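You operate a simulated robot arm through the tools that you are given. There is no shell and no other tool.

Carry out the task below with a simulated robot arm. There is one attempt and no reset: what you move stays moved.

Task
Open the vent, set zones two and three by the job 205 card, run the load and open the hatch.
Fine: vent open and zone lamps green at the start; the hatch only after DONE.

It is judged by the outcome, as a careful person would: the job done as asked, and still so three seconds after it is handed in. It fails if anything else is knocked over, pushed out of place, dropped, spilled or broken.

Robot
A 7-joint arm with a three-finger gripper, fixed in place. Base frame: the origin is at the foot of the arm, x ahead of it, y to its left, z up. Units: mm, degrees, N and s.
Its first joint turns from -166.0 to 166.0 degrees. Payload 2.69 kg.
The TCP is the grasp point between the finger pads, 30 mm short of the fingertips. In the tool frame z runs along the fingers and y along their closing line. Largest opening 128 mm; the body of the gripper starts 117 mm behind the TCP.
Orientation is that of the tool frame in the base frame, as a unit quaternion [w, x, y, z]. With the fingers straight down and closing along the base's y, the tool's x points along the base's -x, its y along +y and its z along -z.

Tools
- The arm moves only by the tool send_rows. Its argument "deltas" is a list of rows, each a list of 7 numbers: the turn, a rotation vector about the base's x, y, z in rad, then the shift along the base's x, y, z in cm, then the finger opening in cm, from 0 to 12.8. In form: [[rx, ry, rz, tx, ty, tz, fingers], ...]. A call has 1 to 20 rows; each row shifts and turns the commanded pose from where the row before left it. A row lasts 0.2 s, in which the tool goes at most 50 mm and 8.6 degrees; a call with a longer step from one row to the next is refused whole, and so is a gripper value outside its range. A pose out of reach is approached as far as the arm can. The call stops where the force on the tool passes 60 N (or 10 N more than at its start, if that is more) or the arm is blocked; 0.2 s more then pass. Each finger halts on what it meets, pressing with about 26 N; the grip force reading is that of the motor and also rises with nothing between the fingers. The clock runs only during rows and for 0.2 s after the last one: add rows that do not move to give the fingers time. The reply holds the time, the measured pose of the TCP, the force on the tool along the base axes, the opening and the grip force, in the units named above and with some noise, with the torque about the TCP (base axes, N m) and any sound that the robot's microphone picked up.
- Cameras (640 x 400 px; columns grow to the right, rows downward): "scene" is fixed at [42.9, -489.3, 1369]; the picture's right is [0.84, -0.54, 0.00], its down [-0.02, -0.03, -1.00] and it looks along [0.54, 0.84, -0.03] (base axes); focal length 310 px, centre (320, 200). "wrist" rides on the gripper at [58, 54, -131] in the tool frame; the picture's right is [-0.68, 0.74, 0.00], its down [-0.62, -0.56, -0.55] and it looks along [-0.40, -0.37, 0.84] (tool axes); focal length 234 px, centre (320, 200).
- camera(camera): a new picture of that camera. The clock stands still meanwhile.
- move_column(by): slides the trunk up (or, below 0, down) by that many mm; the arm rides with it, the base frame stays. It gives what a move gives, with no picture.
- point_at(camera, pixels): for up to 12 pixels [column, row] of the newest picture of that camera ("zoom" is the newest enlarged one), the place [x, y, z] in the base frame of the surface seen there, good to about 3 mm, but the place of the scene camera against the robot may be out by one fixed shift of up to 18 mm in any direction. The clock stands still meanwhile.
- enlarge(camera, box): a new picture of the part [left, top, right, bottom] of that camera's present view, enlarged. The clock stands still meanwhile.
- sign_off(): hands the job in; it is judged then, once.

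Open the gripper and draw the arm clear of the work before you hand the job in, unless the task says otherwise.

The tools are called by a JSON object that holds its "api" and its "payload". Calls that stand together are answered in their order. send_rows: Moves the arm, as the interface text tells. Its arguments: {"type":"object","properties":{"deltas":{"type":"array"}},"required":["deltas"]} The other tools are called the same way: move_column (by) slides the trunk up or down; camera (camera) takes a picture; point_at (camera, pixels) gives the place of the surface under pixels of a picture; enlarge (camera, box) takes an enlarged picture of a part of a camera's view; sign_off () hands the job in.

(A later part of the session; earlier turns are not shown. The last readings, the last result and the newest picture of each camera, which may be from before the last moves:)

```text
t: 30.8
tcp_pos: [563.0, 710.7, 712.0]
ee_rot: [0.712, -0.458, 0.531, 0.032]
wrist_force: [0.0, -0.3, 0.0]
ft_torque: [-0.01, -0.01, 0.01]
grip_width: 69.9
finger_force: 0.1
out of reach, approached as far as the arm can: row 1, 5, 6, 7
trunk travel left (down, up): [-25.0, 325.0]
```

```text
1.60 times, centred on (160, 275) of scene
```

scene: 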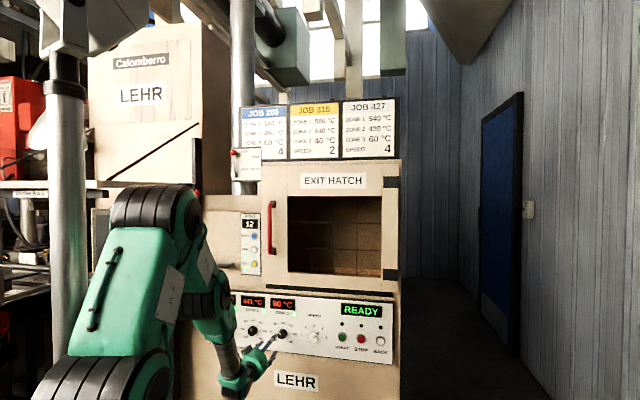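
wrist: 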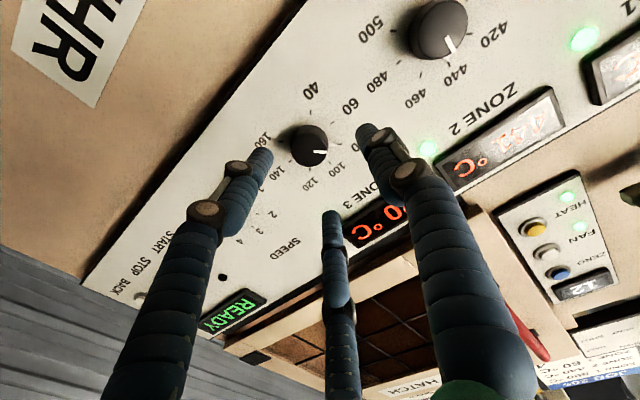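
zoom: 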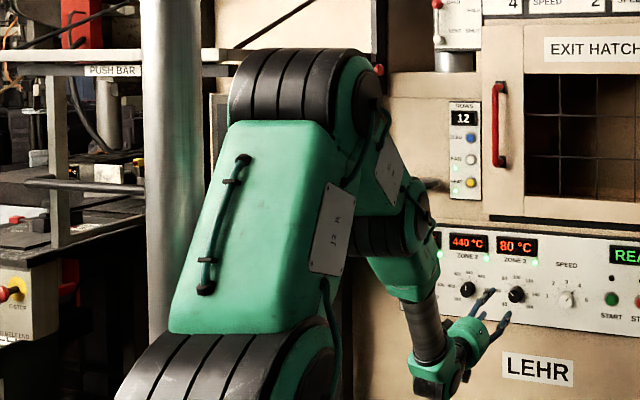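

I measure the arm's own joints with the scene camera to understand the posture.

{"api": "camera", "payload": {"camera": "scene"}}

{"api": "point_at", "payload": {"camera": "scene", "pixels": [[110, 375], [150, 210], [188, 215], [120, 290], [185, 270], [200, 270], [210, 300], [213, 325], [215, 375], [235, 340], [230, 365], [145, 375]]}}

```text
taken
```

scene: 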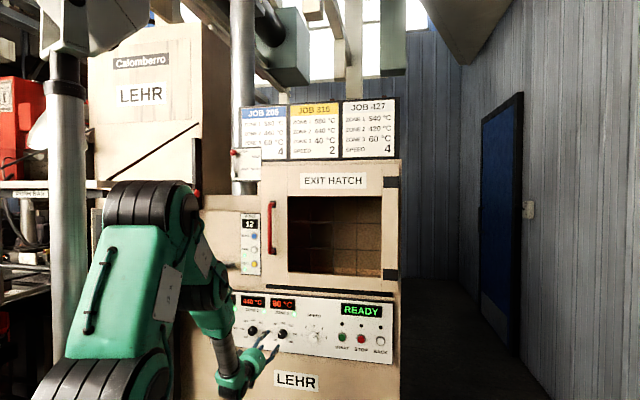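

```text
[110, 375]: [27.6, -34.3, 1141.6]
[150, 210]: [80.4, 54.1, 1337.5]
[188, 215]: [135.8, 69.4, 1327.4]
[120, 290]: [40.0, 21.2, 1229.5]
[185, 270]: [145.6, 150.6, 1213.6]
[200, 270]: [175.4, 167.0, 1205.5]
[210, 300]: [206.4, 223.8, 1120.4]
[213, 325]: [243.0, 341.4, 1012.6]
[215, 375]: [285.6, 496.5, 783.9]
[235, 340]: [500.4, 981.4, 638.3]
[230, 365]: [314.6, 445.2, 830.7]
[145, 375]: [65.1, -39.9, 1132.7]
```

I undo the roll, retreat a little, and then try with the trunk higher, which gives the arm a less folded posture.

{"api": "send_rows", "payload": {"deltas": [[0.0793, 0.0793, 0, 0, 0, 0, 7], [0.0793, 0.0793, 0, 0, 0, 0, 7], [0.0793, 0.0793, 0, 0, 0, 0, 7], [0.0793, 0.0793, 0, 0, 0, 0, 7], [0.0793, 0.0793, 0, 0, 0, 0, 7], [0.0793, 0.0793, 0, 0, 0, 0, 7], [0.0793, 0.0793, 0, 0, 0, 0, 7], [0, 0, 0, 0, 0, 0, 7]]}}

{"api": "move_column", "payload": {"by": 120}}

```text
t: 32.6
tcp_pos: [560.0, 711.2, 713.3]
ee_rot: [0.657, -0.259, 0.659, 0.261]
wrist_force: [0.1, 0.1, 0.1]
ft_torque: [-0.02, 0.03, -0.03]
grip_width: 70.2
finger_force: 0.1
out of reach, approached as far as the arm can: row 7
trunk travel left (down, up): [-25.0, 325.0]
```

```text
t: 34.1
tcp_pos: [558.7, 710.7, 832.3]
ee_rot: [0.656, -0.259, 0.659, 0.261]
wrist_force: [-0.5, -0.2, -0.6]
ft_torque: [0.04, -0.02, 0.04]
grip_width: 70.2
finger_force: 0.1
trunk travel left (down, up): [-145.0, 205.0]
```

The commanded pose follows the reached one. I now lower the TCP to knob height, correcting the small yaw error and moving right to E=-86.

{"api": "send_rows", "payload": {"deltas": [[0, 0, 0.017, 0.38, -0.38, -3.45, 7], [0, 0, 0.017, 0.38, -0.38, -3.45, 7], [0, 0, 0, 0.38, -0.38, -3.45, 7], [0, 0, 0, 0.38, -0.38, -3.45, 7]]}}

{"api": "camera", "payload": {"camera": "wrist"}}

{"api": "camera", "payload": {"camera": "scene"}}

```text
t: 35.1
tcp_pos: [538.9, 696.4, 794.0]
ee_rot: [0.657, -0.271, 0.655, 0.258]
wrist_force: [0.1, 1.0, -0.3]
ft_torque: [-0.02, -0.02, 0.03]
grip_width: 69.9
finger_force: 0.0
out of reach, approached as far as the arm can: row 1, 2, 3, 4
trunk travel left (down, up): [-145.0, 205.0]
```

```text
taken
```

wrist: 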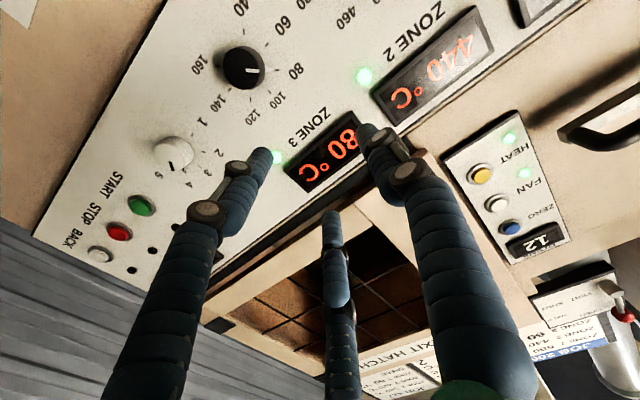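

```text
taken
```

scene: 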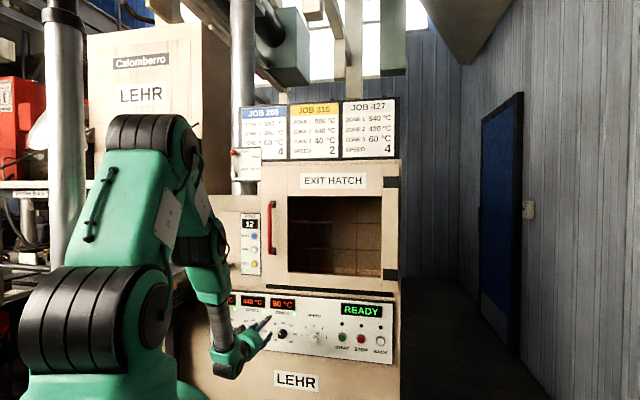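

Downward motion is what is blocked, so likely the wrist bend limit in this elbow posture. I go back up, lower the trunk fully, and redo the descent from above, as that worked for zone 2.

{"api": "send_rows", "payload": {"deltas": [[0, 0, 0, -0.5, -0.5, 4, 7], [0, 0, 0, -0.5, -0.5, 4, 7], [0, 0, 0, 0, 0, 4, 7], [0, 0, 0, 0, 0, 4, 7], [0, 0, 0, 0, 0, 4, 7], [0, 0, 0, 0, 0, 4, 7], [0, 0, 0, 0, 0, 4, 7], [0, 0, 0, 0, 0, 4, 7], [0, 0, 0, 0, 0, 4, 7], [0, 0, 0, 0, 0, 4, 7], [0, 0, 0, 0, 0, 4, 7], [0, 0, 0, 0, 0, 4, 7]]}}

{"api": "move_column", "payload": {"by": -145}}

{"api": "camera", "payload": {"camera": "scene"}}

```text
t: 37.7
tcp_pos: [525.7, 701.2, 1274.4]
ee_rot: [0.651, -0.271, 0.655, 0.273]
wrist_force: [0.4, -0.1, -0.5]
ft_torque: [0.03, -0.04, -0.01]
grip_width: 69.9
finger_force: 0.1
out of reach, approached as far as the arm can: row 1, 2
trunk travel left (down, up): [-145.0, 205.0]
```

```text
t: 39.4
tcp_pos: [525.8, 701.0, 1132.2]
ee_rot: [0.653, -0.269, 0.654, 0.271]
wrist_force: [0.5, 0.6, -0.1]
ft_torque: [-0.05, 0.03, 0.0]
grip_width: 70.0
finger_force: 0.2
trunk travel left (down, up): [0.0, 350.0]
```

```text
taken
```

scene: 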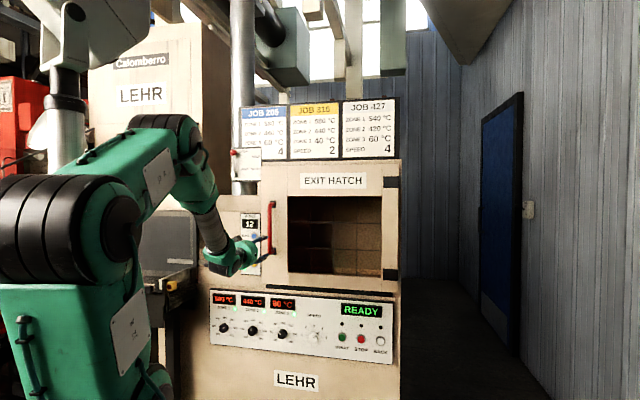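

Posture is now elbow low and the orientation exact. I descend to z≈695 while easing right to E=-86.

{"api": "send_rows", "payload": {"deltas": [[0, 0, 0, 0.25, -0.25, -3.98, 7], [0, 0, 0, 0.25, -0.25, -3.98, 7], [0, 0, 0, 0.25, -0.25, -3.98, 7], [0, 0, 0, 0.25, -0.25, -3.98, 7], [0, 0, 0, 0.25, -0.25, -3.98, 7], [0, 0, 0, 0.25, -0.25, -3.98, 7], [0, 0, 0, 0.25, -0.25, -3.98, 7], [0, 0, 0, 0.25, -0.25, -3.98, 7], [0, 0, 0, 0.25, -0.25, -3.98, 7], [0, 0, 0, 0.25, -0.25, -3.98, 7], [0, 0, 0, 0.25, -0.25, -3.98, 7]]}}

{"api": "camera", "payload": {"camera": "scene"}}

{"api": "camera", "payload": {"camera": "wrist"}}

```text
t: 41.8
tcp_pos: [522.2, 689.4, 712.5]
ee_rot: [0.656, -0.273, 0.653, 0.262]
wrist_force: [0.3, -0.3, 1.5]
ft_torque: [-0.1, 0.06, -0.01]
grip_width: 70.0
finger_force: 0.1
out of reach, approached as far as the arm can: row 7, 8, 9, 10, 11
trunk travel left (down, up): [0.0, 350.0]
```

```text
taken
```

scene: 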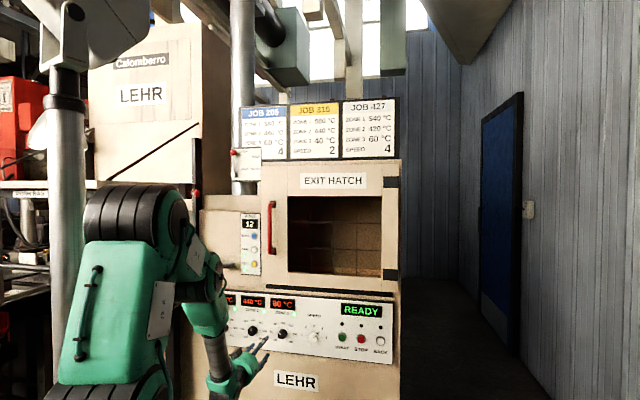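

```text
taken
```

wrist: 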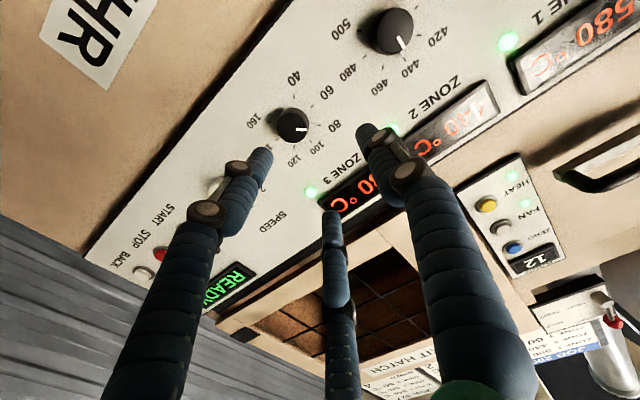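

The blockage depends on moving right with the tool yaw held; letting the tool yaw follow the arm slightly should free it. I yaw the tool 5° clockwise, then move right and down to knob 3's line.

{"api": "send_rows", "payload": {"deltas": [[0, 0, -0.045, 0, 0, 0, 7], [0, 0, -0.045, 0, 0, 0, 7], [0, 0, 0, 0.75, -0.75, 0, 7], [0, 0, 0, 0.75, -0.75, 0, 7], [0, 0, 0, 0.75, -0.75, 0, 7], [0, 0, 0, 0, 0, -0.9, 7], [0, 0, 0, 0, 0, -0.8, 7]]}}

{"api": "camera", "payload": {"camera": "wrist"}}

```text
t: 43.4
tcp_pos: [544.5, 665.3, 695.8]
ee_rot: [0.664, -0.241, 0.665, 0.243]
wrist_force: [-0.9, 0.2, 1.1]
ft_torque: [-0.01, 0.01, 0.01]
grip_width: 70.0
finger_force: 0.1
trunk travel left (down, up): [0.0, 350.0]
```

```text
taken
```

wrist: 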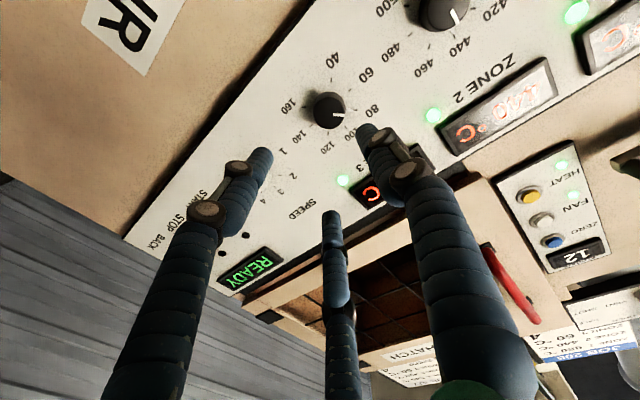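

That worked: TCP at E=-85, z=696, all rows reached. I measure knob 3's face and ticks.

{"api": "enlarge", "payload": {"camera": "wrist", "box": [260, 60, 400, 160]}}

```text
4.00 times, centred on (330, 110) of wrist
```

zoom: 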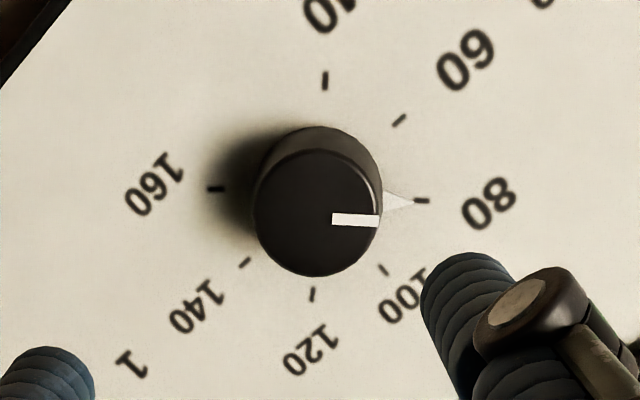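

{"api": "point_at", "payload": {"camera": "zoom", "pixels": [[318, 214], [322, 155], [313, 270], [262, 208], [374, 235], [400, 120], [245, 262], [422, 201], [216, 188], [325, 80], [384, 270], [312, 294]]}}

```text
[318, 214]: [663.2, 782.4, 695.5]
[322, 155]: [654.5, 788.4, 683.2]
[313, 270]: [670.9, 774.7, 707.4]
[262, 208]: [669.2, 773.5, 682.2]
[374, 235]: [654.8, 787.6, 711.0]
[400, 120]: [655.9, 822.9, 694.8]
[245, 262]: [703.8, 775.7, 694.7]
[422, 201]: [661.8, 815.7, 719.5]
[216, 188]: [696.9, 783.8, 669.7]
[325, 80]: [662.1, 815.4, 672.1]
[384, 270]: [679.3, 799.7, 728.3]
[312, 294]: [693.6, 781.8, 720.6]
```

Knob 3 axis is at E=-84.4, z=695. I advance around it, to TCP N≈1007.

{"api": "send_rows", "payload": {"deltas": [[0, 0, 0, 2.5, 2.5, 0, 7], [0, 0, 0, 2.5, 2.5, 0, 7], [0, 0, 0, 2.5, 2.5, 0, 7], [0, 0, 0, 1.5, 1.5, 0, 7], [0, 0, 0, 1.0, 1.0, 0, 7], [0, 0, 0, 0.7, 0.7, 0, 7], [0, 0, 0, 0, 0, 0, 7]]}}

{"api": "camera", "payload": {"camera": "wrist"}}

```text
t: 45.0
tcp_pos: [651.6, 773.6, 695.5]
ee_rot: [0.664, -0.24, 0.666, 0.242]
wrist_force: [-0.4, 0.1, 0.3]
ft_torque: [0.02, 0.02, -0.01]
grip_width: 70.3
finger_force: 0.0
trunk travel left (down, up): [0.0, 350.0]
```

```text
taken
```

wrist: 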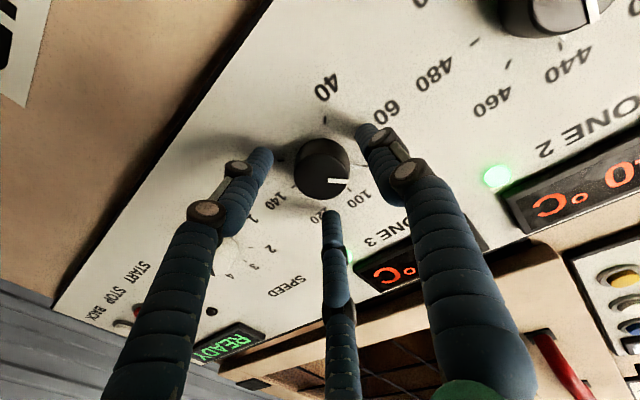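

The fingers straddle knob 3. I close on it and turn 45° counter-clockwise about its axis, towards 60.

{"api": "send_rows", "payload": {"deltas": [[0, 0, 0, 0, 0, 0, 5], [0, 0, 0, 0, 0, 0, 3], [0, 0, 0, 0, 0, 0, 2], [0, 0, 0, 0, 0, 0, 2]]}}

{"api": "send_rows", "payload": {"deltas": [[-0.0793, -0.0793, 0, 0, 0, 0, 2], [-0.0793, -0.0793, 0, 0, 0, 0, 2], [-0.0793, -0.0793, 0, 0, 0, 0, 2], [-0.0793, -0.0793, 0, 0, 0, 0, 2]]}}

{"api": "enlarge", "payload": {"camera": "scene", "box": [240, 290, 320, 350]}}

{"api": "enlarge", "payload": {"camera": "wrist", "box": [250, 90, 410, 230]}}

```text
t: 46.0
tcp_pos: [650.5, 773.9, 695.6]
ee_rot: [0.664, -0.242, 0.665, 0.243]
wrist_force: [-13.1, 19.1, -1.1]
ft_torque: [0.0, -0.02, 0.86]
grip_width: 39.9
finger_force: 44.6
trunk travel left (down, up): [0.0, 350.0]
```

```text
t: 47.0
tcp_pos: [651.3, 774.6, 693.7]
ee_rot: [0.714, -0.379, 0.582, 0.094]
wrist_force: [-29.4, 29.4, -3.2]
ft_torque: [-0.08, 0.09, 1.32]
grip_width: 39.6
finger_force: 44.9
trunk travel left (down, up): [0.0, 350.0]
```

```text
6.67 times, centred on (280, 320) of scene
```

zoom: 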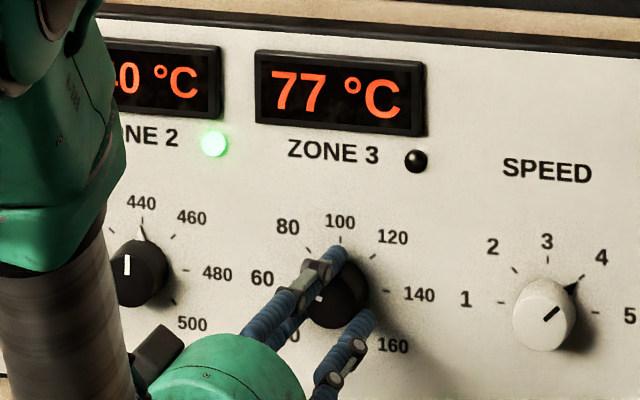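

```text
2.86 times, centred on (330, 160) of wrist
```

zoom: 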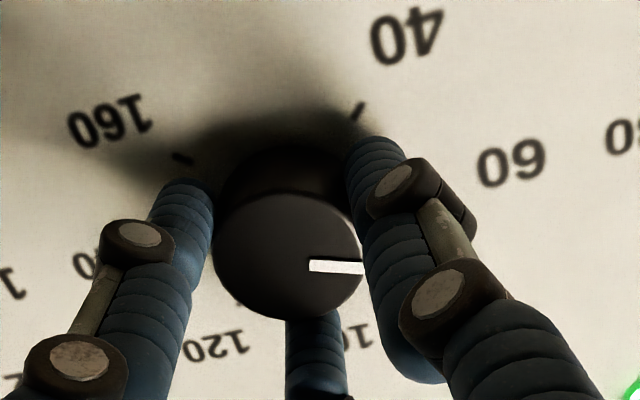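

A side force of ~41 N towards −e shows the hand is slightly off axis, so I ease 3 mm left while turning the remaining 19°.

{"api": "send_rows", "payload": {"deltas": [[-0.0793, -0.0793, 0, -0.1, 0.1, 0, 2], [-0.0793, -0.0793, 0, -0.1, 0.1, 0, 2], [-0.0793, -0.0793, 0, 0, 0, 0, 2], [0, 0, 0, 0, 0, 0, 2]]}}

{"api": "enlarge", "payload": {"camera": "scene", "box": [240, 290, 320, 350]}}

{"api": "enlarge", "payload": {"camera": "wrist", "box": [250, 90, 410, 230]}}

```text
t: 48.0
tcp_pos: [652.0, 773.7, 692.8]
ee_rot: [0.727, -0.467, 0.502, -0.022]
wrist_force: [-3.3, 18.4, -10.2]
ft_torque: [-0.39, 0.35, 0.41]
grip_width: 39.7
finger_force: 44.7
trunk travel left (down, up): [0.0, 350.0]
```

```text
6.67 times, centred on (280, 320) of scene
```

zoom: 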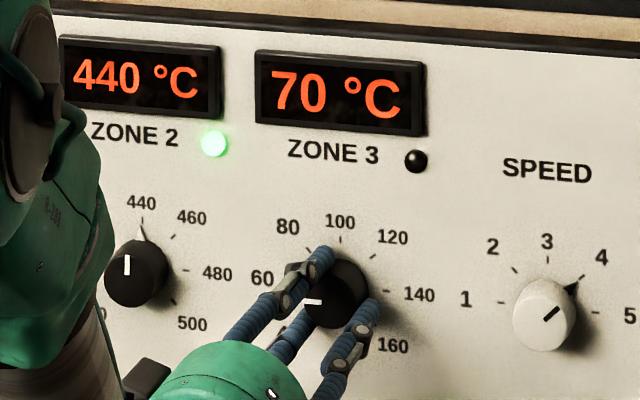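

```text
2.86 times, centred on (330, 160) of wrist
```

zoom: 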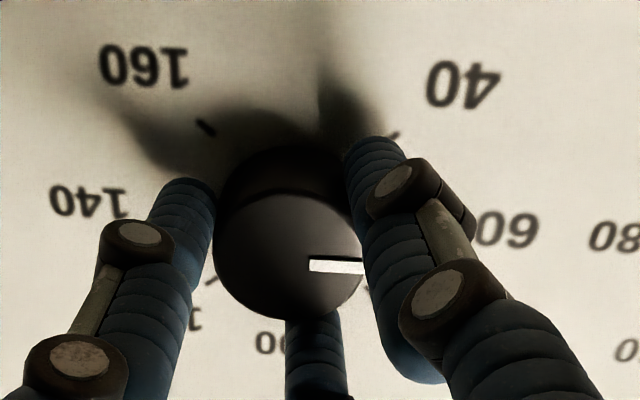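

The pointer mark looks parallel to the 60–140 line. I hold still 3 s to see where the reading settles before releasing.

{"api": "send_rows", "payload": {"deltas": [[0, 0, 0, 0, 0, 0, 2], [0, 0, 0, 0, 0, 0, 2], [0, 0, 0, 0, 0, 0, 2], [0, 0, 0, 0, 0, 0, 2], [0, 0, 0, 0, 0, 0, 2], [0, 0, 0, 0, 0, 0, 2], [0, 0, 0, 0, 0, 0, 2], [0, 0, 0, 0, 0, 0, 2], [0, 0, 0, 0, 0, 0, 2], [0, 0, 0, 0, 0, 0, 2], [0, 0, 0, 0, 0, 0, 2], [0, 0, 0, 0, 0, 0, 2], [0, 0, 0, 0, 0, 0, 2], [0, 0, 0, 0, 0, 0, 2], [0, 0, 0, 0, 0, 0, 2]]}}

{"api": "enlarge", "payload": {"camera": "scene", "box": [240, 290, 320, 350]}}

```text
t: 51.2
tcp_pos: [650.4, 774.8, 694.2]
ee_rot: [0.728, -0.467, 0.502, -0.02]
wrist_force: [12.3, -12.5, -16.9]
ft_torque: [-0.35, 0.46, -0.47]
grip_width: 39.6
finger_force: 45.4
trunk travel left (down, up): [0.0, 350.0]
```

```text
6.67 times, centred on (280, 320) of scene
```

zoom: 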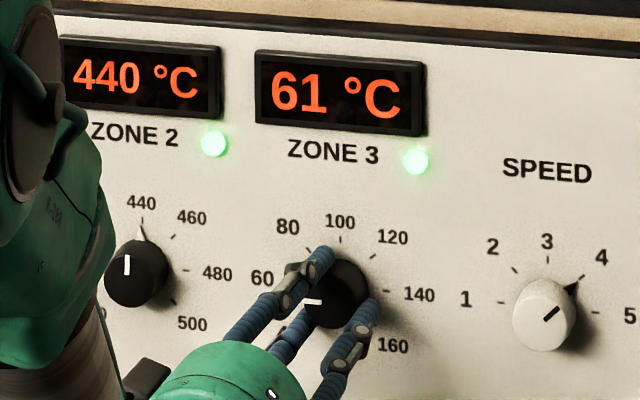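

Zone 3 reads 61 with its lamp green, settling at 60. I release and back straight out, then turn the roll back and close the fingers.

{"api": "send_rows", "payload": {"deltas": [[0, 0, 0, 0, 0, 0, 4.5], [0, 0, 0, 0, 0, 0, 6], [0, 0, 0, 0, 0, 0, 7], [0, 0, 0, 0, 0, 0, 7], [0, 0, 0, -1.5, -1.5, 0, 7], [0, 0, 0, -2, -2, 0, 7], [0, 0, 0, -2.5, -2.5, 0, 7], [0, 0, 0, -2.5, -2.5, 0, 7], [0.0793, 0.0793, 0, 0, 0, 0, 5], [0.0793, 0.0793, 0, 0, 0, 0, 3], [0.0793, 0.0793, 0, 0, 0, 0, 0], [0.0793, 0.0793, 0, 0, 0, 0, 0], [0.0793, 0.0793, 0, 0, 0, 0, 0], [0.0793, 0.0793, 0, 0, 0, 0, 0], [0.0793, 0.0793, 0, 0, 0, 0, 0]]}}

{"api": "enlarge", "payload": {"camera": "scene", "box": [205, 280, 395, 365]}}

```text
t: 54.4
tcp_pos: [565.8, 691.0, 695.7]
ee_rot: [0.664, -0.24, 0.666, 0.243]
wrist_force: [0.6, 0.1, 0.1]
ft_torque: [0.04, -0.03, 0.0]
grip_width: 2.4
finger_force: 26.2
trunk travel left (down, up): [0.0, 350.0]
```

```text
3.37 times, centred on (300, 322) of scene
```

zoom: 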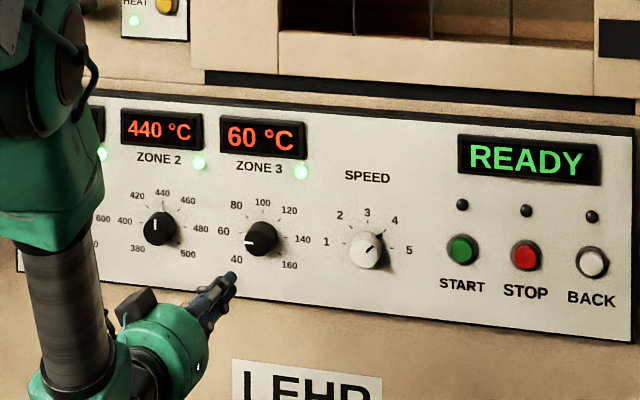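

Zones read 440 and 60, all lamps green and speed on 4. I now move right to in front of START (E≈192), yawing the tool with the arm.

{"api": "send_rows", "payload": {"deltas": [[0, 0, -0.04, 2.475, -2.475, 0.1, 0], [0, 0, -0.04, 2.475, -2.475, 0.1, 0], [0, 0, -0.04, 2.475, -2.475, 0.1, 0], [0, 0, -0.04, 2.475, -2.475, 0.1, 0], [0, 0, -0.04, 2.475, -2.475, 0.1, 0], [0, 0, -0.04, 2.475, -2.475, 0.1, 0], [0, 0, -0.04, 2.475, -2.475, 0.1, 0], [0, 0, -0.04, 2.475, -2.475, 0.1, 0]]}}

{"api": "camera", "payload": {"camera": "wrist"}}

{"api": "camera", "payload": {"camera": "scene"}}

```text
t: 56.2
tcp_pos: [763.4, 491.6, 704.3]
ee_rot: [0.694, -0.132, 0.695, 0.134]
wrist_force: [-0.3, 0.3, 1.2]
ft_torque: [0.03, 0.01, -0.01]
grip_width: 2.4
finger_force: 26.1
trunk travel left (down, up): [0.0, 350.0]
```

```text
taken
```

wrist: 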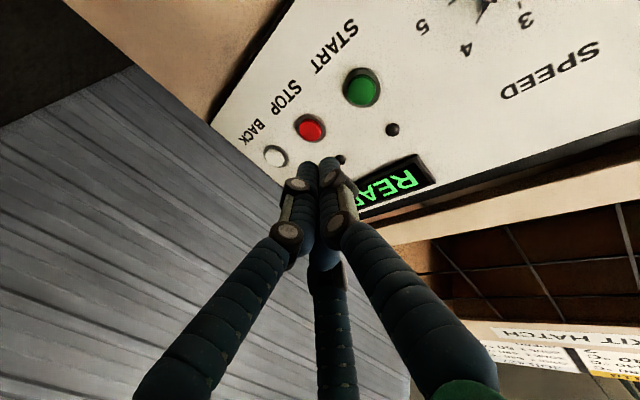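

```text
taken
```

scene: 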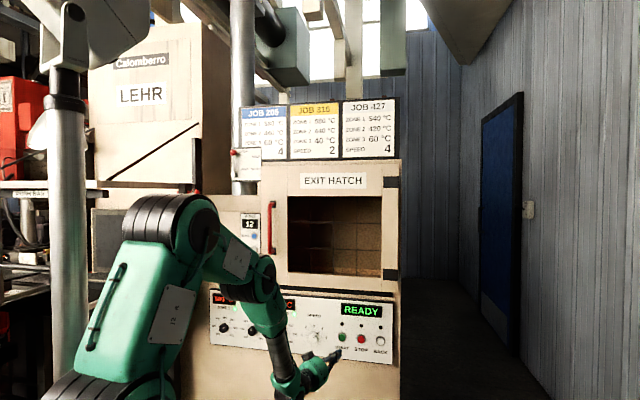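

Reached without trouble. I measure START (green, (362,88)) and STOP (309,128) with the wrist camera.

{"api": "point_at", "payload": {"camera": "wrist", "pixels": [[362, 88], [355, 80], [370, 98], [309, 128], [274, 156], [392, 130], [345, 60], [410, 95]]}}

{"api": "enlarge", "payload": {"camera": "wrist", "box": [260, 50, 420, 180]}}

```text
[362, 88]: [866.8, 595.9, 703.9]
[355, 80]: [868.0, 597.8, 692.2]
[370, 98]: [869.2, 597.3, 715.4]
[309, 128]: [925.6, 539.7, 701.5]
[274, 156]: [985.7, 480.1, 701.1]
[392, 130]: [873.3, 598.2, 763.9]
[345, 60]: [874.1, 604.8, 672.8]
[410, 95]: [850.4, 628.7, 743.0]
```

```text
3.08 times, centred on (340, 115) of wrist
```

zoom: 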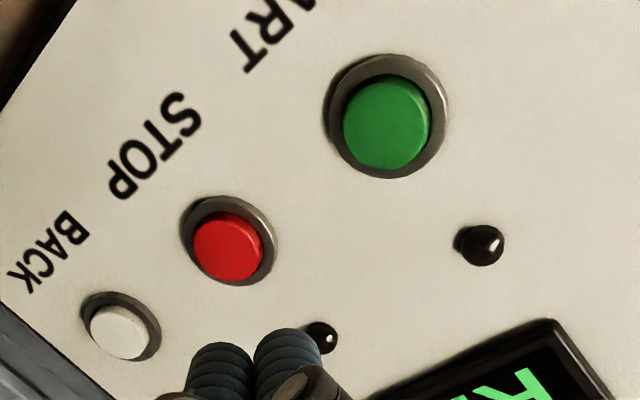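

START is at E=191.6, z=703.5, face N=1034.5. I line up and approach to about 15 mm before contact.

{"api": "send_rows", "payload": {"deltas": [[0, 0, 0, -0.71, 0.71, -0.05, 0], [0, 0, 0, 2.2, 2.2, 0, 0], [0, 0, 0, 2.2, 2.2, 0, 0], [0, 0, 0, 2.2, 2.2, 0, 0], [0, 0, 0, 0.7, 0.7, 0, 0], [0, 0, 0, 0, 0, 0, 0]]}}

{"api": "enlarge", "payload": {"camera": "wrist", "box": [260, 90, 420, 220]}}

{"api": "enlarge", "payload": {"camera": "scene", "box": [310, 290, 410, 370]}}

```text
t: 57.6
tcp_pos: [829.7, 571.4, 701.2]
ee_rot: [0.694, -0.131, 0.695, 0.134]
wrist_force: [-0.2, 0.5, 0.9]
ft_torque: [0.01, -0.01, 0.01]
grip_width: 2.0
finger_force: 26.2
trunk travel left (down, up): [0.0, 350.0]
```

```text
3.08 times, centred on (340, 155) of wrist
```

zoom: 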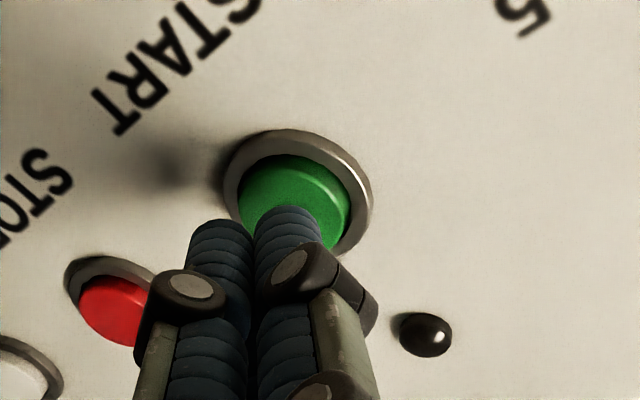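

```text
5.00 times, centred on (360, 330) of scene
```

zoom: 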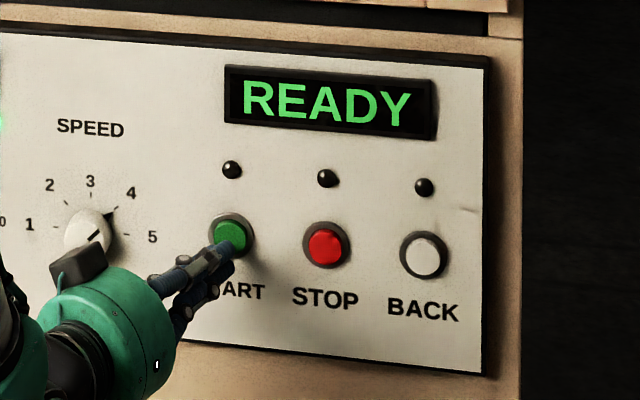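

The tips are lined up on the green button. I check all lamps stay green and press in small steps.

{"api": "send_rows", "payload": {"deltas": [[0, 0, 0, 0.6, 0.6, 0.1, 0], [0, 0, 0, 0.25, 0.25, 0.05, 0], [0, 0, 0, 0.25, 0.25, 0, 0], [0, 0, 0, 0.2, 0.2, 0, 0], [0, 0, 0, 0.2, 0.2, 0, 0]]}}

{"api": "enlarge", "payload": {"camera": "scene", "box": [205, 280, 405, 370]}}

```text
t: 58.8
tcp_pos: [844.3, 586.8, 702.6]
ee_rot: [0.694, -0.132, 0.695, 0.132]
wrist_force: [-5.5, -0.1, -1.8]
ft_torque: [-0.03, -0.01, 0.12]
grip_width: 2.1
finger_force: 25.9
trunk travel left (down, up): [0.0, 350.0]
heard: click
```

```text
3.20 times, centred on (305, 325) of scene
```

zoom: 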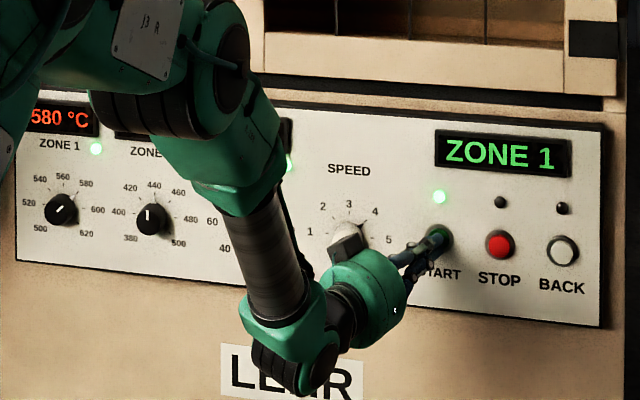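

A click, and the display shows ZONE 1 with START lit: the run has begun. I back away.

{"api": "send_rows", "payload": {"deltas": [[0, 0, 0, -1.5, -1.5, 0, 0], [0, 0, 0, -2.5, -2.5, 0, 0], [0, 0, 0, -2.5, -2.5, 0, 0], [0, 0, 0, -2.5, -2.5, 0, 0], [0, 0, 0, -2.5, -2.5, 0, 0], [0, 0, 0, -2.5, -2.5, 0, 0]]}}

{"api": "enlarge", "payload": {"camera": "scene", "box": [205, 280, 405, 370]}}

{"api": "camera", "payload": {"camera": "scene"}}

```text
t: 60.2
tcp_pos: [703.7, 453.9, 705.6]
ee_rot: [0.695, -0.133, 0.695, 0.127]
wrist_force: [-0.4, 0.6, -1.1]
ft_torque: [0.0, -0.02, -0.02]
grip_width: 1.9
finger_force: 26.5
out of reach, approached as far as the arm can: row 6
trunk travel left (down, up): [0.0, 350.0]
```

```text
3.20 times, centred on (305, 325) of scene
```

zoom: 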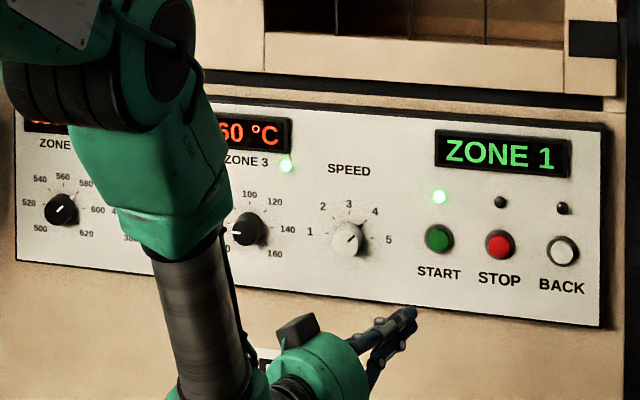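

```text
taken
```

scene: 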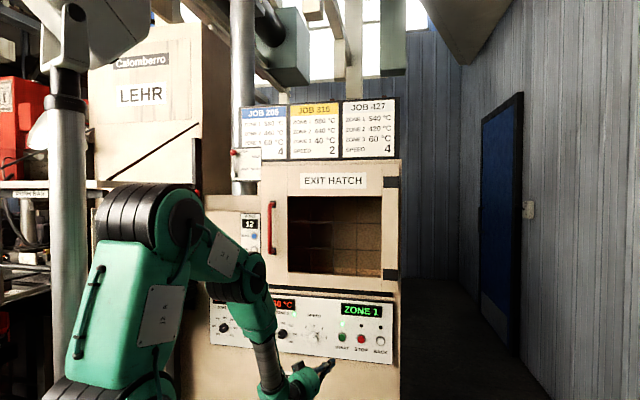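

While the load runs I raise the arm to hatch-handle height at a standoff (N≈820), yawing back to 40°.

{"api": "send_rows", "payload": {"deltas": [[0, 0, 0, 0, 0, 3.8, 0], [0, 0, 0.024, -1.7, 1.7, 3.8, 0], [0, 0, 0.024, -1.7, 1.7, 3.8, 0], [0, 0, 0.024, -1.7, 1.7, 3.8, 0], [0, 0, 0.024, -1.7, 1.7, 3.8, 0], [0, 0, 0.024, -1.7, 1.7, 3.8, 0], [0, 0, 0.024, -1.7, 1.7, 3.8, 0], [0, 0, 0.024, -1.7, 1.7, 3.8, 0], [0, 0, 0.024, -1.7, 1.7, 3.8, 0], [0, 0, 0.024, -1.7, 1.7, 3.8, 0], [0, 0, 0.024, -1.7, 1.7, 3.8, 2], [0, 0, 0.024, -1.7, 1.7, 3.8, 4], [0, 0, 0.024, -1.7, 1.7, 3.8, 6], [0, 0, 0.024, -1.7, 1.7, 0, 6]]}}

{"api": "camera", "payload": {"camera": "wrist"}}

{"api": "camera", "payload": {"camera": "scene"}}

```text
t: 63.2
tcp_pos: [484.3, 674.3, 1201.5]
ee_rot: [0.665, -0.238, 0.666, 0.241]
wrist_force: [-0.2, -0.9, 0.7]
ft_torque: [-0.01, 0.02, 0.01]
grip_width: 60.4
finger_force: 0.1
trunk travel left (down, up): [0.0, 350.0]
```

```text
taken
```

wrist: 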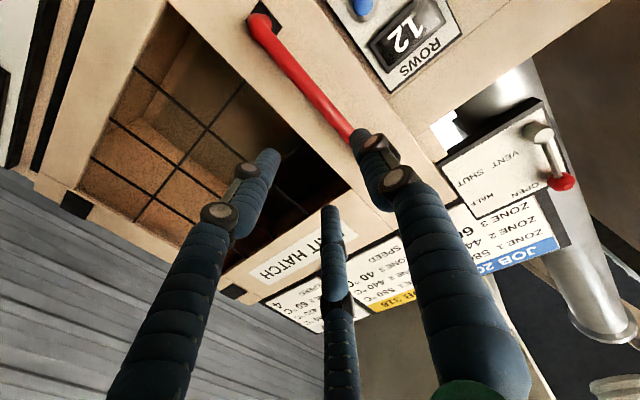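

```text
taken
```

scene: 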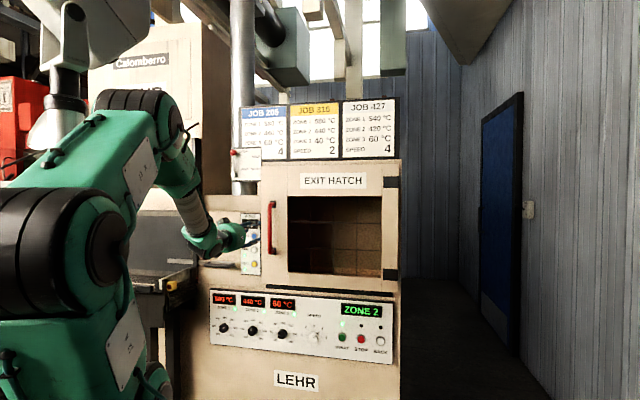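

The display shows ZONE 2 now. I measure the red handle bar, its mounts and the door surface beside it.

{"api": "point_at", "payload": {"camera": "wrist", "pixels": [[265, 35], [290, 70], [320, 105], [340, 128], [345, 95], [300, 90], [262, 20], [420, 140], [75, 205], [235, 292], [270, 115], [190, 90]]}}

{"api": "enlarge", "payload": {"camera": "wrist", "box": [220, 0, 400, 160]}}

{"api": "enlarge", "payload": {"camera": "scene", "box": [255, 155, 415, 300]}}

```text
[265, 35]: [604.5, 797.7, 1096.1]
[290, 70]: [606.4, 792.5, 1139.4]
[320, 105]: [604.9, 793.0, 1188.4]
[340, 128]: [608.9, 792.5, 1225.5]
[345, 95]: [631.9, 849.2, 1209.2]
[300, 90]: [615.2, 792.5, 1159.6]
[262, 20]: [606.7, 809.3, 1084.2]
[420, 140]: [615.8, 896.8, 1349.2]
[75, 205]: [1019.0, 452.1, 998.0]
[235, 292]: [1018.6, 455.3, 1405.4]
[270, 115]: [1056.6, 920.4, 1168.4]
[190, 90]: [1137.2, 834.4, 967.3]
```

```text
2.50 times, centred on (310, 80) of wrist
```

zoom: 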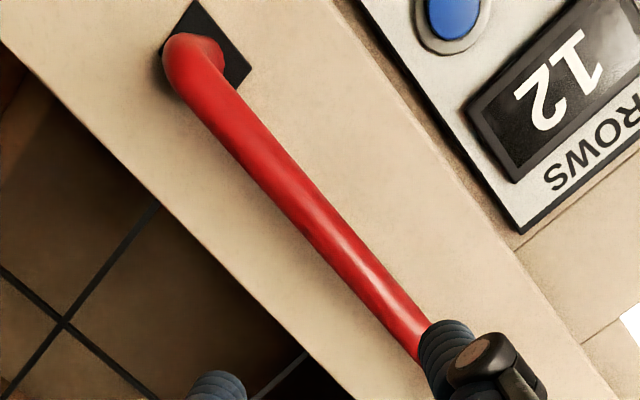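

```text
2.76 times, centred on (335, 228) of scene
```

zoom: 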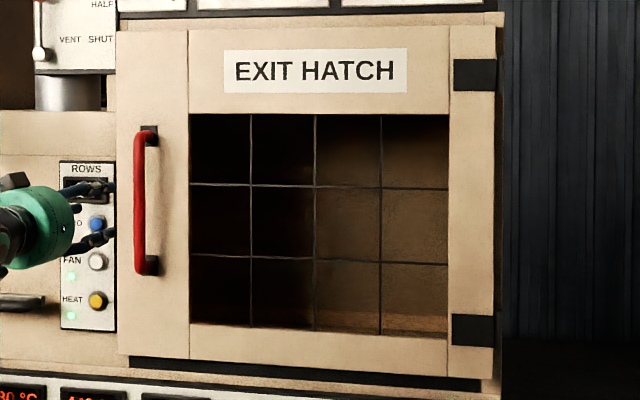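

The bar centre is at E≈-132, N≈998 with about 39 mm clearance to the door; hinges at E≈405. I wait for the run to finish.

{"api": "send_rows", "payload": {"deltas": [[0, 0, 0, 0, 0, 0, 6], [0, 0, 0, 0, 0, 0, 6], [0, 0, 0, 0, 0, 0, 6], [0, 0, 0, 0, 0, 0, 6], [0, 0, 0, 0, 0, 0, 6], [0, 0, 0, 0, 0, 0, 6], [0, 0, 0, 0, 0, 0, 6], [0, 0, 0, 0, 0, 0, 6], [0, 0, 0, 0, 0, 0, 6], [0, 0, 0, 0, 0, 0, 6], [0, 0, 0, 0, 0, 0, 6], [0, 0, 0, 0, 0, 0, 6], [0, 0, 0, 0, 0, 0, 6], [0, 0, 0, 0, 0, 0, 6], [0, 0, 0, 0, 0, 0, 6], [0, 0, 0, 0, 0, 0, 6], [0, 0, 0, 0, 0, 0, 6], [0, 0, 0, 0, 0, 0, 6], [0, 0, 0, 0, 0, 0, 6], [0, 0, 0, 0, 0, 0, 6]]}}

{"api": "enlarge", "payload": {"camera": "scene", "box": [205, 280, 405, 370]}}

```text
t: 67.4
tcp_pos: [483.3, 674.1, 1200.1]
ee_rot: [0.665, -0.238, 0.666, 0.24]
wrist_force: [0.5, -0.3, 0.0]
ft_torque: [-0.02, 0.02, -0.02]
grip_width: 60.0
finger_force: 0.1
trunk travel left (down, up): [0.0, 350.0]
```

```text
3.20 times, centred on (305, 325) of scene
```

zoom: 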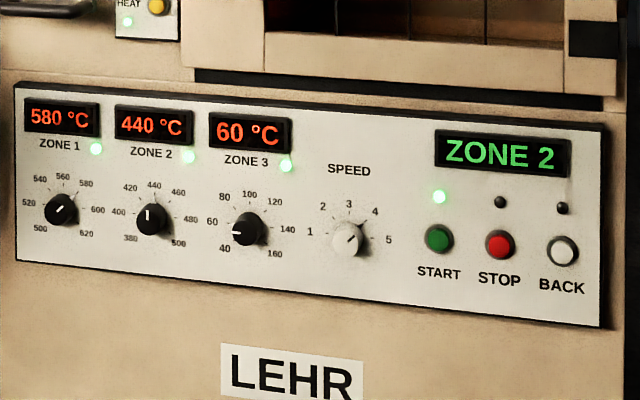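

Still in ZONE 2, all lamps green. I keep waiting.

{"api": "send_rows", "payload": {"deltas": [[0, 0, 0, 0, 0, 0, 6], [0, 0, 0, 0, 0, 0, 6], [0, 0, 0, 0, 0, 0, 6], [0, 0, 0, 0, 0, 0, 6], [0, 0, 0, 0, 0, 0, 6], [0, 0, 0, 0, 0, 0, 6], [0, 0, 0, 0, 0, 0, 6], [0, 0, 0, 0, 0, 0, 6], [0, 0, 0, 0, 0, 0, 6], [0, 0, 0, 0, 0, 0, 6], [0, 0, 0, 0, 0, 0, 6], [0, 0, 0, 0, 0, 0, 6], [0, 0, 0, 0, 0, 0, 6], [0, 0, 0, 0, 0, 0, 6], [0, 0, 0, 0, 0, 0, 6], [0, 0, 0, 0, 0, 0, 6], [0, 0, 0, 0, 0, 0, 6], [0, 0, 0, 0, 0, 0, 6], [0, 0, 0, 0, 0, 0, 6], [0, 0, 0, 0, 0, 0, 6]]}}

{"api": "enlarge", "payload": {"camera": "scene", "box": [205, 280, 405, 370]}}

```text
t: 71.6
tcp_pos: [483.3, 674.0, 1200.0]
ee_rot: [0.664, -0.238, 0.666, 0.241]
wrist_force: [0.3, -0.4, 0.4]
ft_torque: [0.02, 0.0, 0.0]
grip_width: 60.2
finger_force: 0.0
trunk travel left (down, up): [0.0, 350.0]
```

```text
3.20 times, centred on (305, 325) of scene
```

zoom: 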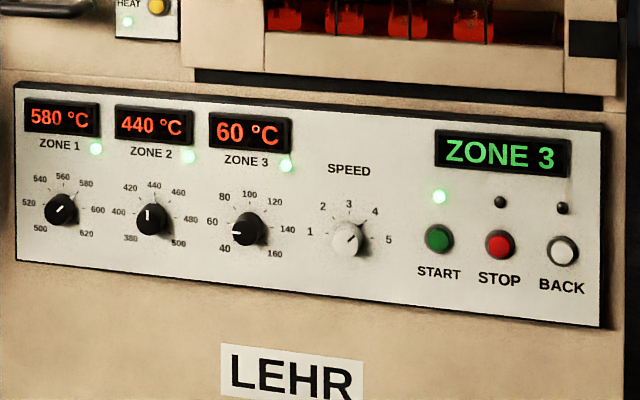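

ZONE 3 now, and the glassware is appearing behind the hatch window. I wait again.

{"api": "send_rows", "payload": {"deltas": [[0, 0, 0, 0, 0, 0, 6], [0, 0, 0, 0, 0, 0, 6], [0, 0, 0, 0, 0, 0, 6], [0, 0, 0, 0, 0, 0, 6], [0, 0, 0, 0, 0, 0, 6], [0, 0, 0, 0, 0, 0, 6], [0, 0, 0, 0, 0, 0, 6], [0, 0, 0, 0, 0, 0, 6], [0, 0, 0, 0, 0, 0, 6], [0, 0, 0, 0, 0, 0, 6], [0, 0, 0, 0, 0, 0, 6], [0, 0, 0, 0, 0, 0, 6], [0, 0, 0, 0, 0, 0, 6], [0, 0, 0, 0, 0, 0, 6], [0, 0, 0, 0, 0, 0, 6], [0, 0, 0, 0, 0, 0, 6], [0, 0, 0, 0, 0, 0, 6], [0, 0, 0, 0, 0, 0, 6], [0, 0, 0, 0, 0, 0, 6], [0, 0, 0, 0, 0, 0, 6]]}}

{"api": "enlarge", "payload": {"camera": "scene", "box": [205, 180, 405, 370]}}

```text
t: 75.8
tcp_pos: [483.1, 674.4, 1200.6]
ee_rot: [0.665, -0.238, 0.666, 0.239]
wrist_force: [0.4, -0.5, 0.3]
ft_torque: [0.0, 0.04, -0.02]
grip_width: 60.0
finger_force: 0.1
trunk travel left (down, up): [0.0, 350.0]
```

```text
2.11 times, centred on (305, 275) of scene
```

zoom: 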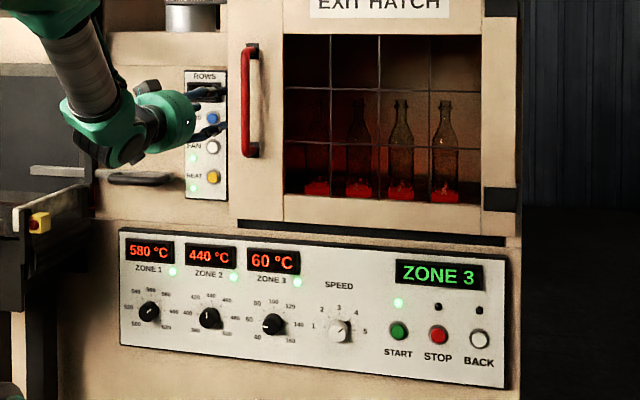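

The bottles are seen moving into the exit, still ZONE 3. I keep waiting.

{"api": "send_rows", "payload": {"deltas": [[0, 0, 0, 0, 0, 0, 6], [0, 0, 0, 0, 0, 0, 6], [0, 0, 0, 0, 0, 0, 6], [0, 0, 0, 0, 0, 0, 6], [0, 0, 0, 0, 0, 0, 6], [0, 0, 0, 0, 0, 0, 6], [0, 0, 0, 0, 0, 0, 6], [0, 0, 0, 0, 0, 0, 6], [0, 0, 0, 0, 0, 0, 6], [0, 0, 0, 0, 0, 0, 6], [0, 0, 0, 0, 0, 0, 6], [0, 0, 0, 0, 0, 0, 6], [0, 0, 0, 0, 0, 0, 6], [0, 0, 0, 0, 0, 0, 6], [0, 0, 0, 0, 0, 0, 6], [0, 0, 0, 0, 0, 0, 6], [0, 0, 0, 0, 0, 0, 6], [0, 0, 0, 0, 0, 0, 6], [0, 0, 0, 0, 0, 0, 6], [0, 0, 0, 0, 0, 0, 6]]}}

{"api": "enlarge", "payload": {"camera": "scene", "box": [205, 180, 405, 370]}}

```text
t: 80.0
tcp_pos: [483.3, 675.6, 1199.7]
ee_rot: [0.665, -0.238, 0.666, 0.239]
wrist_force: [0.7, -0.1, -0.4]
ft_torque: [-0.01, -0.03, 0.01]
grip_width: 60.1
finger_force: 0.0
trunk travel left (down, up): [0.0, 350.0]
```

```text
2.11 times, centred on (305, 275) of scene
```

zoom: 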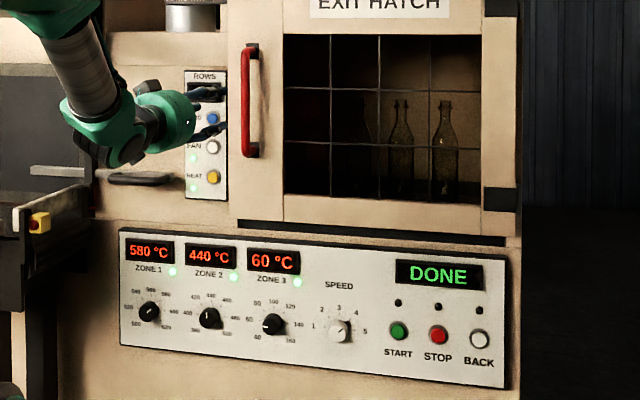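

DONE is displayed. I open the fingers to 110 mm and move the hand around the handle bar at z≈1200.

{"api": "send_rows", "payload": {"deltas": [[0, 0, 0, 0.5, -0.5, 0, 9], [0, 0, 0, 0, 0, 0, 11], [0, 0, 0, 2.5, 2.5, 0, 11], [0, 0, 0, 2.5, 2.5, 0, 11], [0, 0, 0, 2.5, 2.5, 0, 11], [0, 0, 0, 2.5, 2.5, 0, 11], [0, 0, 0, 1.5, 1.5, 0, 11], [0, 0, 0, 1.2, 1.2, 0, 11], [0, 0, 0, 0, 0, 0, 11]]}}

{"api": "camera", "payload": {"camera": "wrist"}}

{"api": "enlarge", "payload": {"camera": "scene", "box": [205, 170, 325, 280]}}

```text
t: 82.0
tcp_pos: [615.6, 795.5, 1198.7]
ee_rot: [0.665, -0.238, 0.666, 0.24]
wrist_force: [0.0, 0.4, 0.0]
ft_torque: [0.03, 0.0, 0.02]
grip_width: 109.9
finger_force: 0.0
trunk travel left (down, up): [0.0, 350.0]
```

```text
taken
```

wrist: 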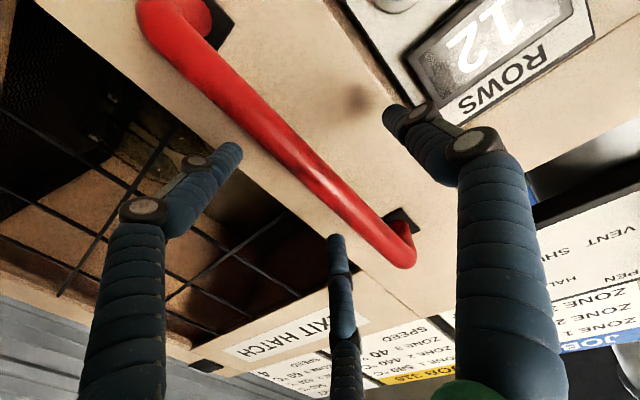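

```text
3.64 times, centred on (265, 225) of scene
```

zoom: 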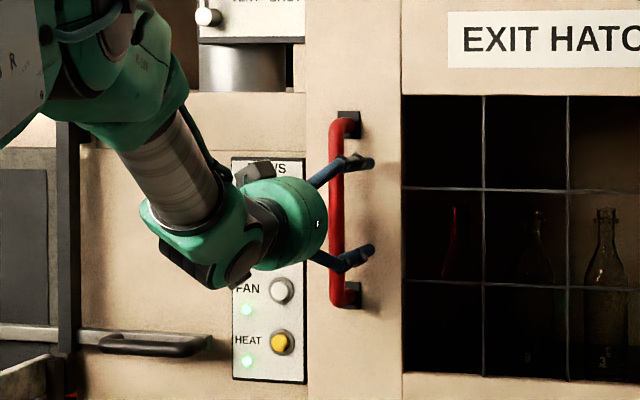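

The bar passes through the grasp centre (319,180) and the fingers straddle it. I close on it.

{"api": "send_rows", "payload": {"deltas": [[0, 0, 0, 0, 0, 0, 7], [0, 0, 0, 0, 0, 0, 4], [0, 0, 0, 0, 0, 0, 2], [0, 0, 0, 0, 0, 0, 0.5], [0, 0, 0, 0, 0, 0, 0.5]]}}

{"api": "camera", "payload": {"camera": "wrist"}}

```text
t: 83.2
tcp_pos: [615.0, 795.5, 1197.6]
ee_rot: [0.664, -0.239, 0.666, 0.241]
wrist_force: [3.9, -3.3, -3.8]
ft_torque: [-0.27, -0.24, -0.05]
grip_width: 29.7
finger_force: 45.1
trunk travel left (down, up): [0.0, 350.0]
```

```text
taken
```

wrist: 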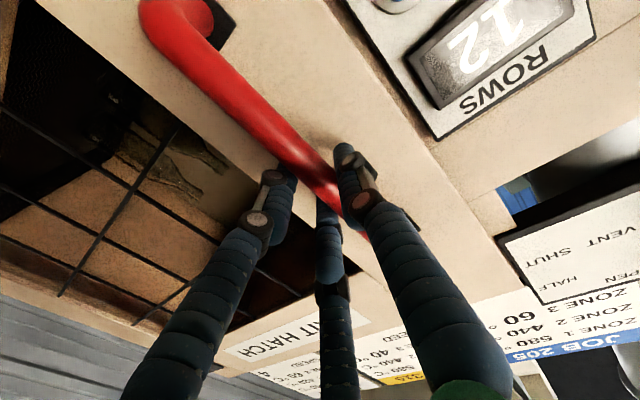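

Bar gripped (opening 30 mm). I pull the first 10° along the hinge arc and look.

{"api": "send_rows", "payload": {"deltas": [[0, 0, 0, -0.36, -0.47, 0, 0.5], [0, 0, 0, -0.36, -0.47, 0, 0.5], [0, 0, 0, -0.73, -0.93, 0, 0.5], [0, 0, 0, -1.38, -1.96, 0, 0.5], [0, 0, 0, -1.29, -1.98, 0, 0.5], [0, 0, 0, -1.195, -2.06, 0, 0.5], [0, 0, 0, 0, 0, 0, 0.5]]}}

{"api": "camera", "payload": {"camera": "wrist"}}

{"api": "camera", "payload": {"camera": "scene"}}

```text
t: 84.8
tcp_pos: [562.7, 717.3, 1198.5]
ee_rot: [0.665, -0.239, 0.666, 0.24]
wrist_force: [-7.7, 2.9, -9.4]
ft_torque: [-0.43, -0.09, -0.1]
grip_width: 29.9
finger_force: 45.3
trunk travel left (down, up): [0.0, 350.0]
```

```text
taken
```

wrist: 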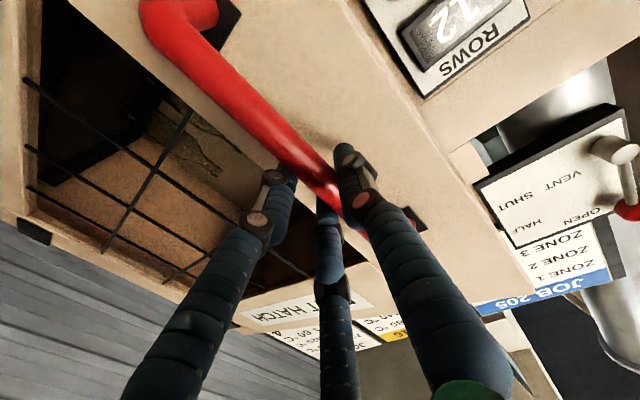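

```text
taken
```

scene: 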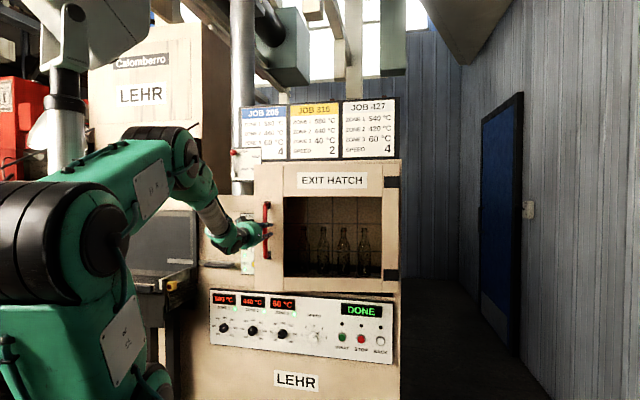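

The hatch is opening smoothly with low force. I continue along the arc to 30°, yawing gently clockwise.

{"api": "send_rows", "payload": {"deltas": [[0, 0, -0.011, -1.11, -2.1, 0, 0.5], [0, 0, -0.011, -1.011, -2.171, 0, 0.5], [0, 0, -0.011, -0.926, -2.185, 0, 0.5], [0, 0, -0.011, -0.82, -2.235, 0, 0.5], [0, 0, -0.011, -0.721, -2.263, 0, 0.5], [0, 0, -0.011, -0.622, -2.291, 0, 0.5], [0, 0, -0.011, -0.53, -2.313, 0, 0.5], [0, 0, -0.011, -0.424, -2.348, 0, 0.5], [0, 0, 0, 0, 0, 0, 0.5]]}}

{"api": "camera", "payload": {"camera": "wrist"}}

{"api": "camera", "payload": {"camera": "scene"}}

```text
t: 86.2
tcp_pos: [505.9, 586.0, 1197.7]
ee_rot: [0.671, -0.218, 0.674, 0.218]
wrist_force: [-21.4, 9.7, 2.6]
ft_torque: [-0.37, 0.31, -0.01]
grip_width: 29.9
finger_force: 44.9
trunk travel left (down, up): [0.0, 350.0]
stopped in row 7: the force on the tool passed its limit at 61 N (the readings are from after the stop); the commanded pose is now the measured one
```

```text
taken
```

wrist: 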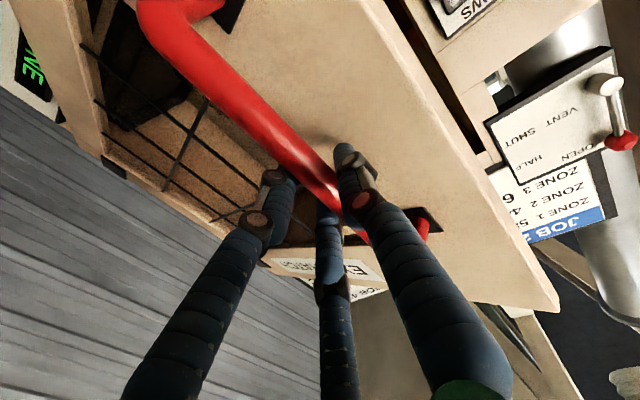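

```text
taken
```

scene: 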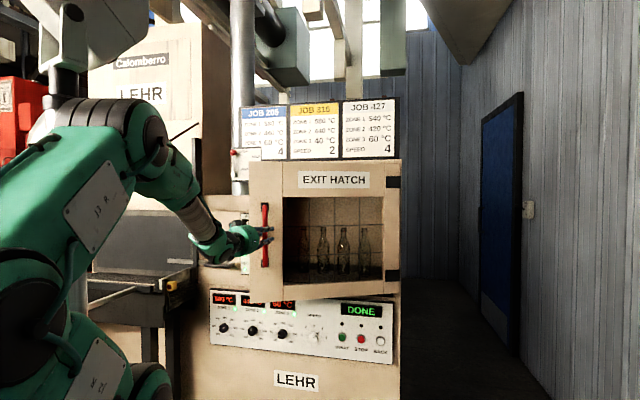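

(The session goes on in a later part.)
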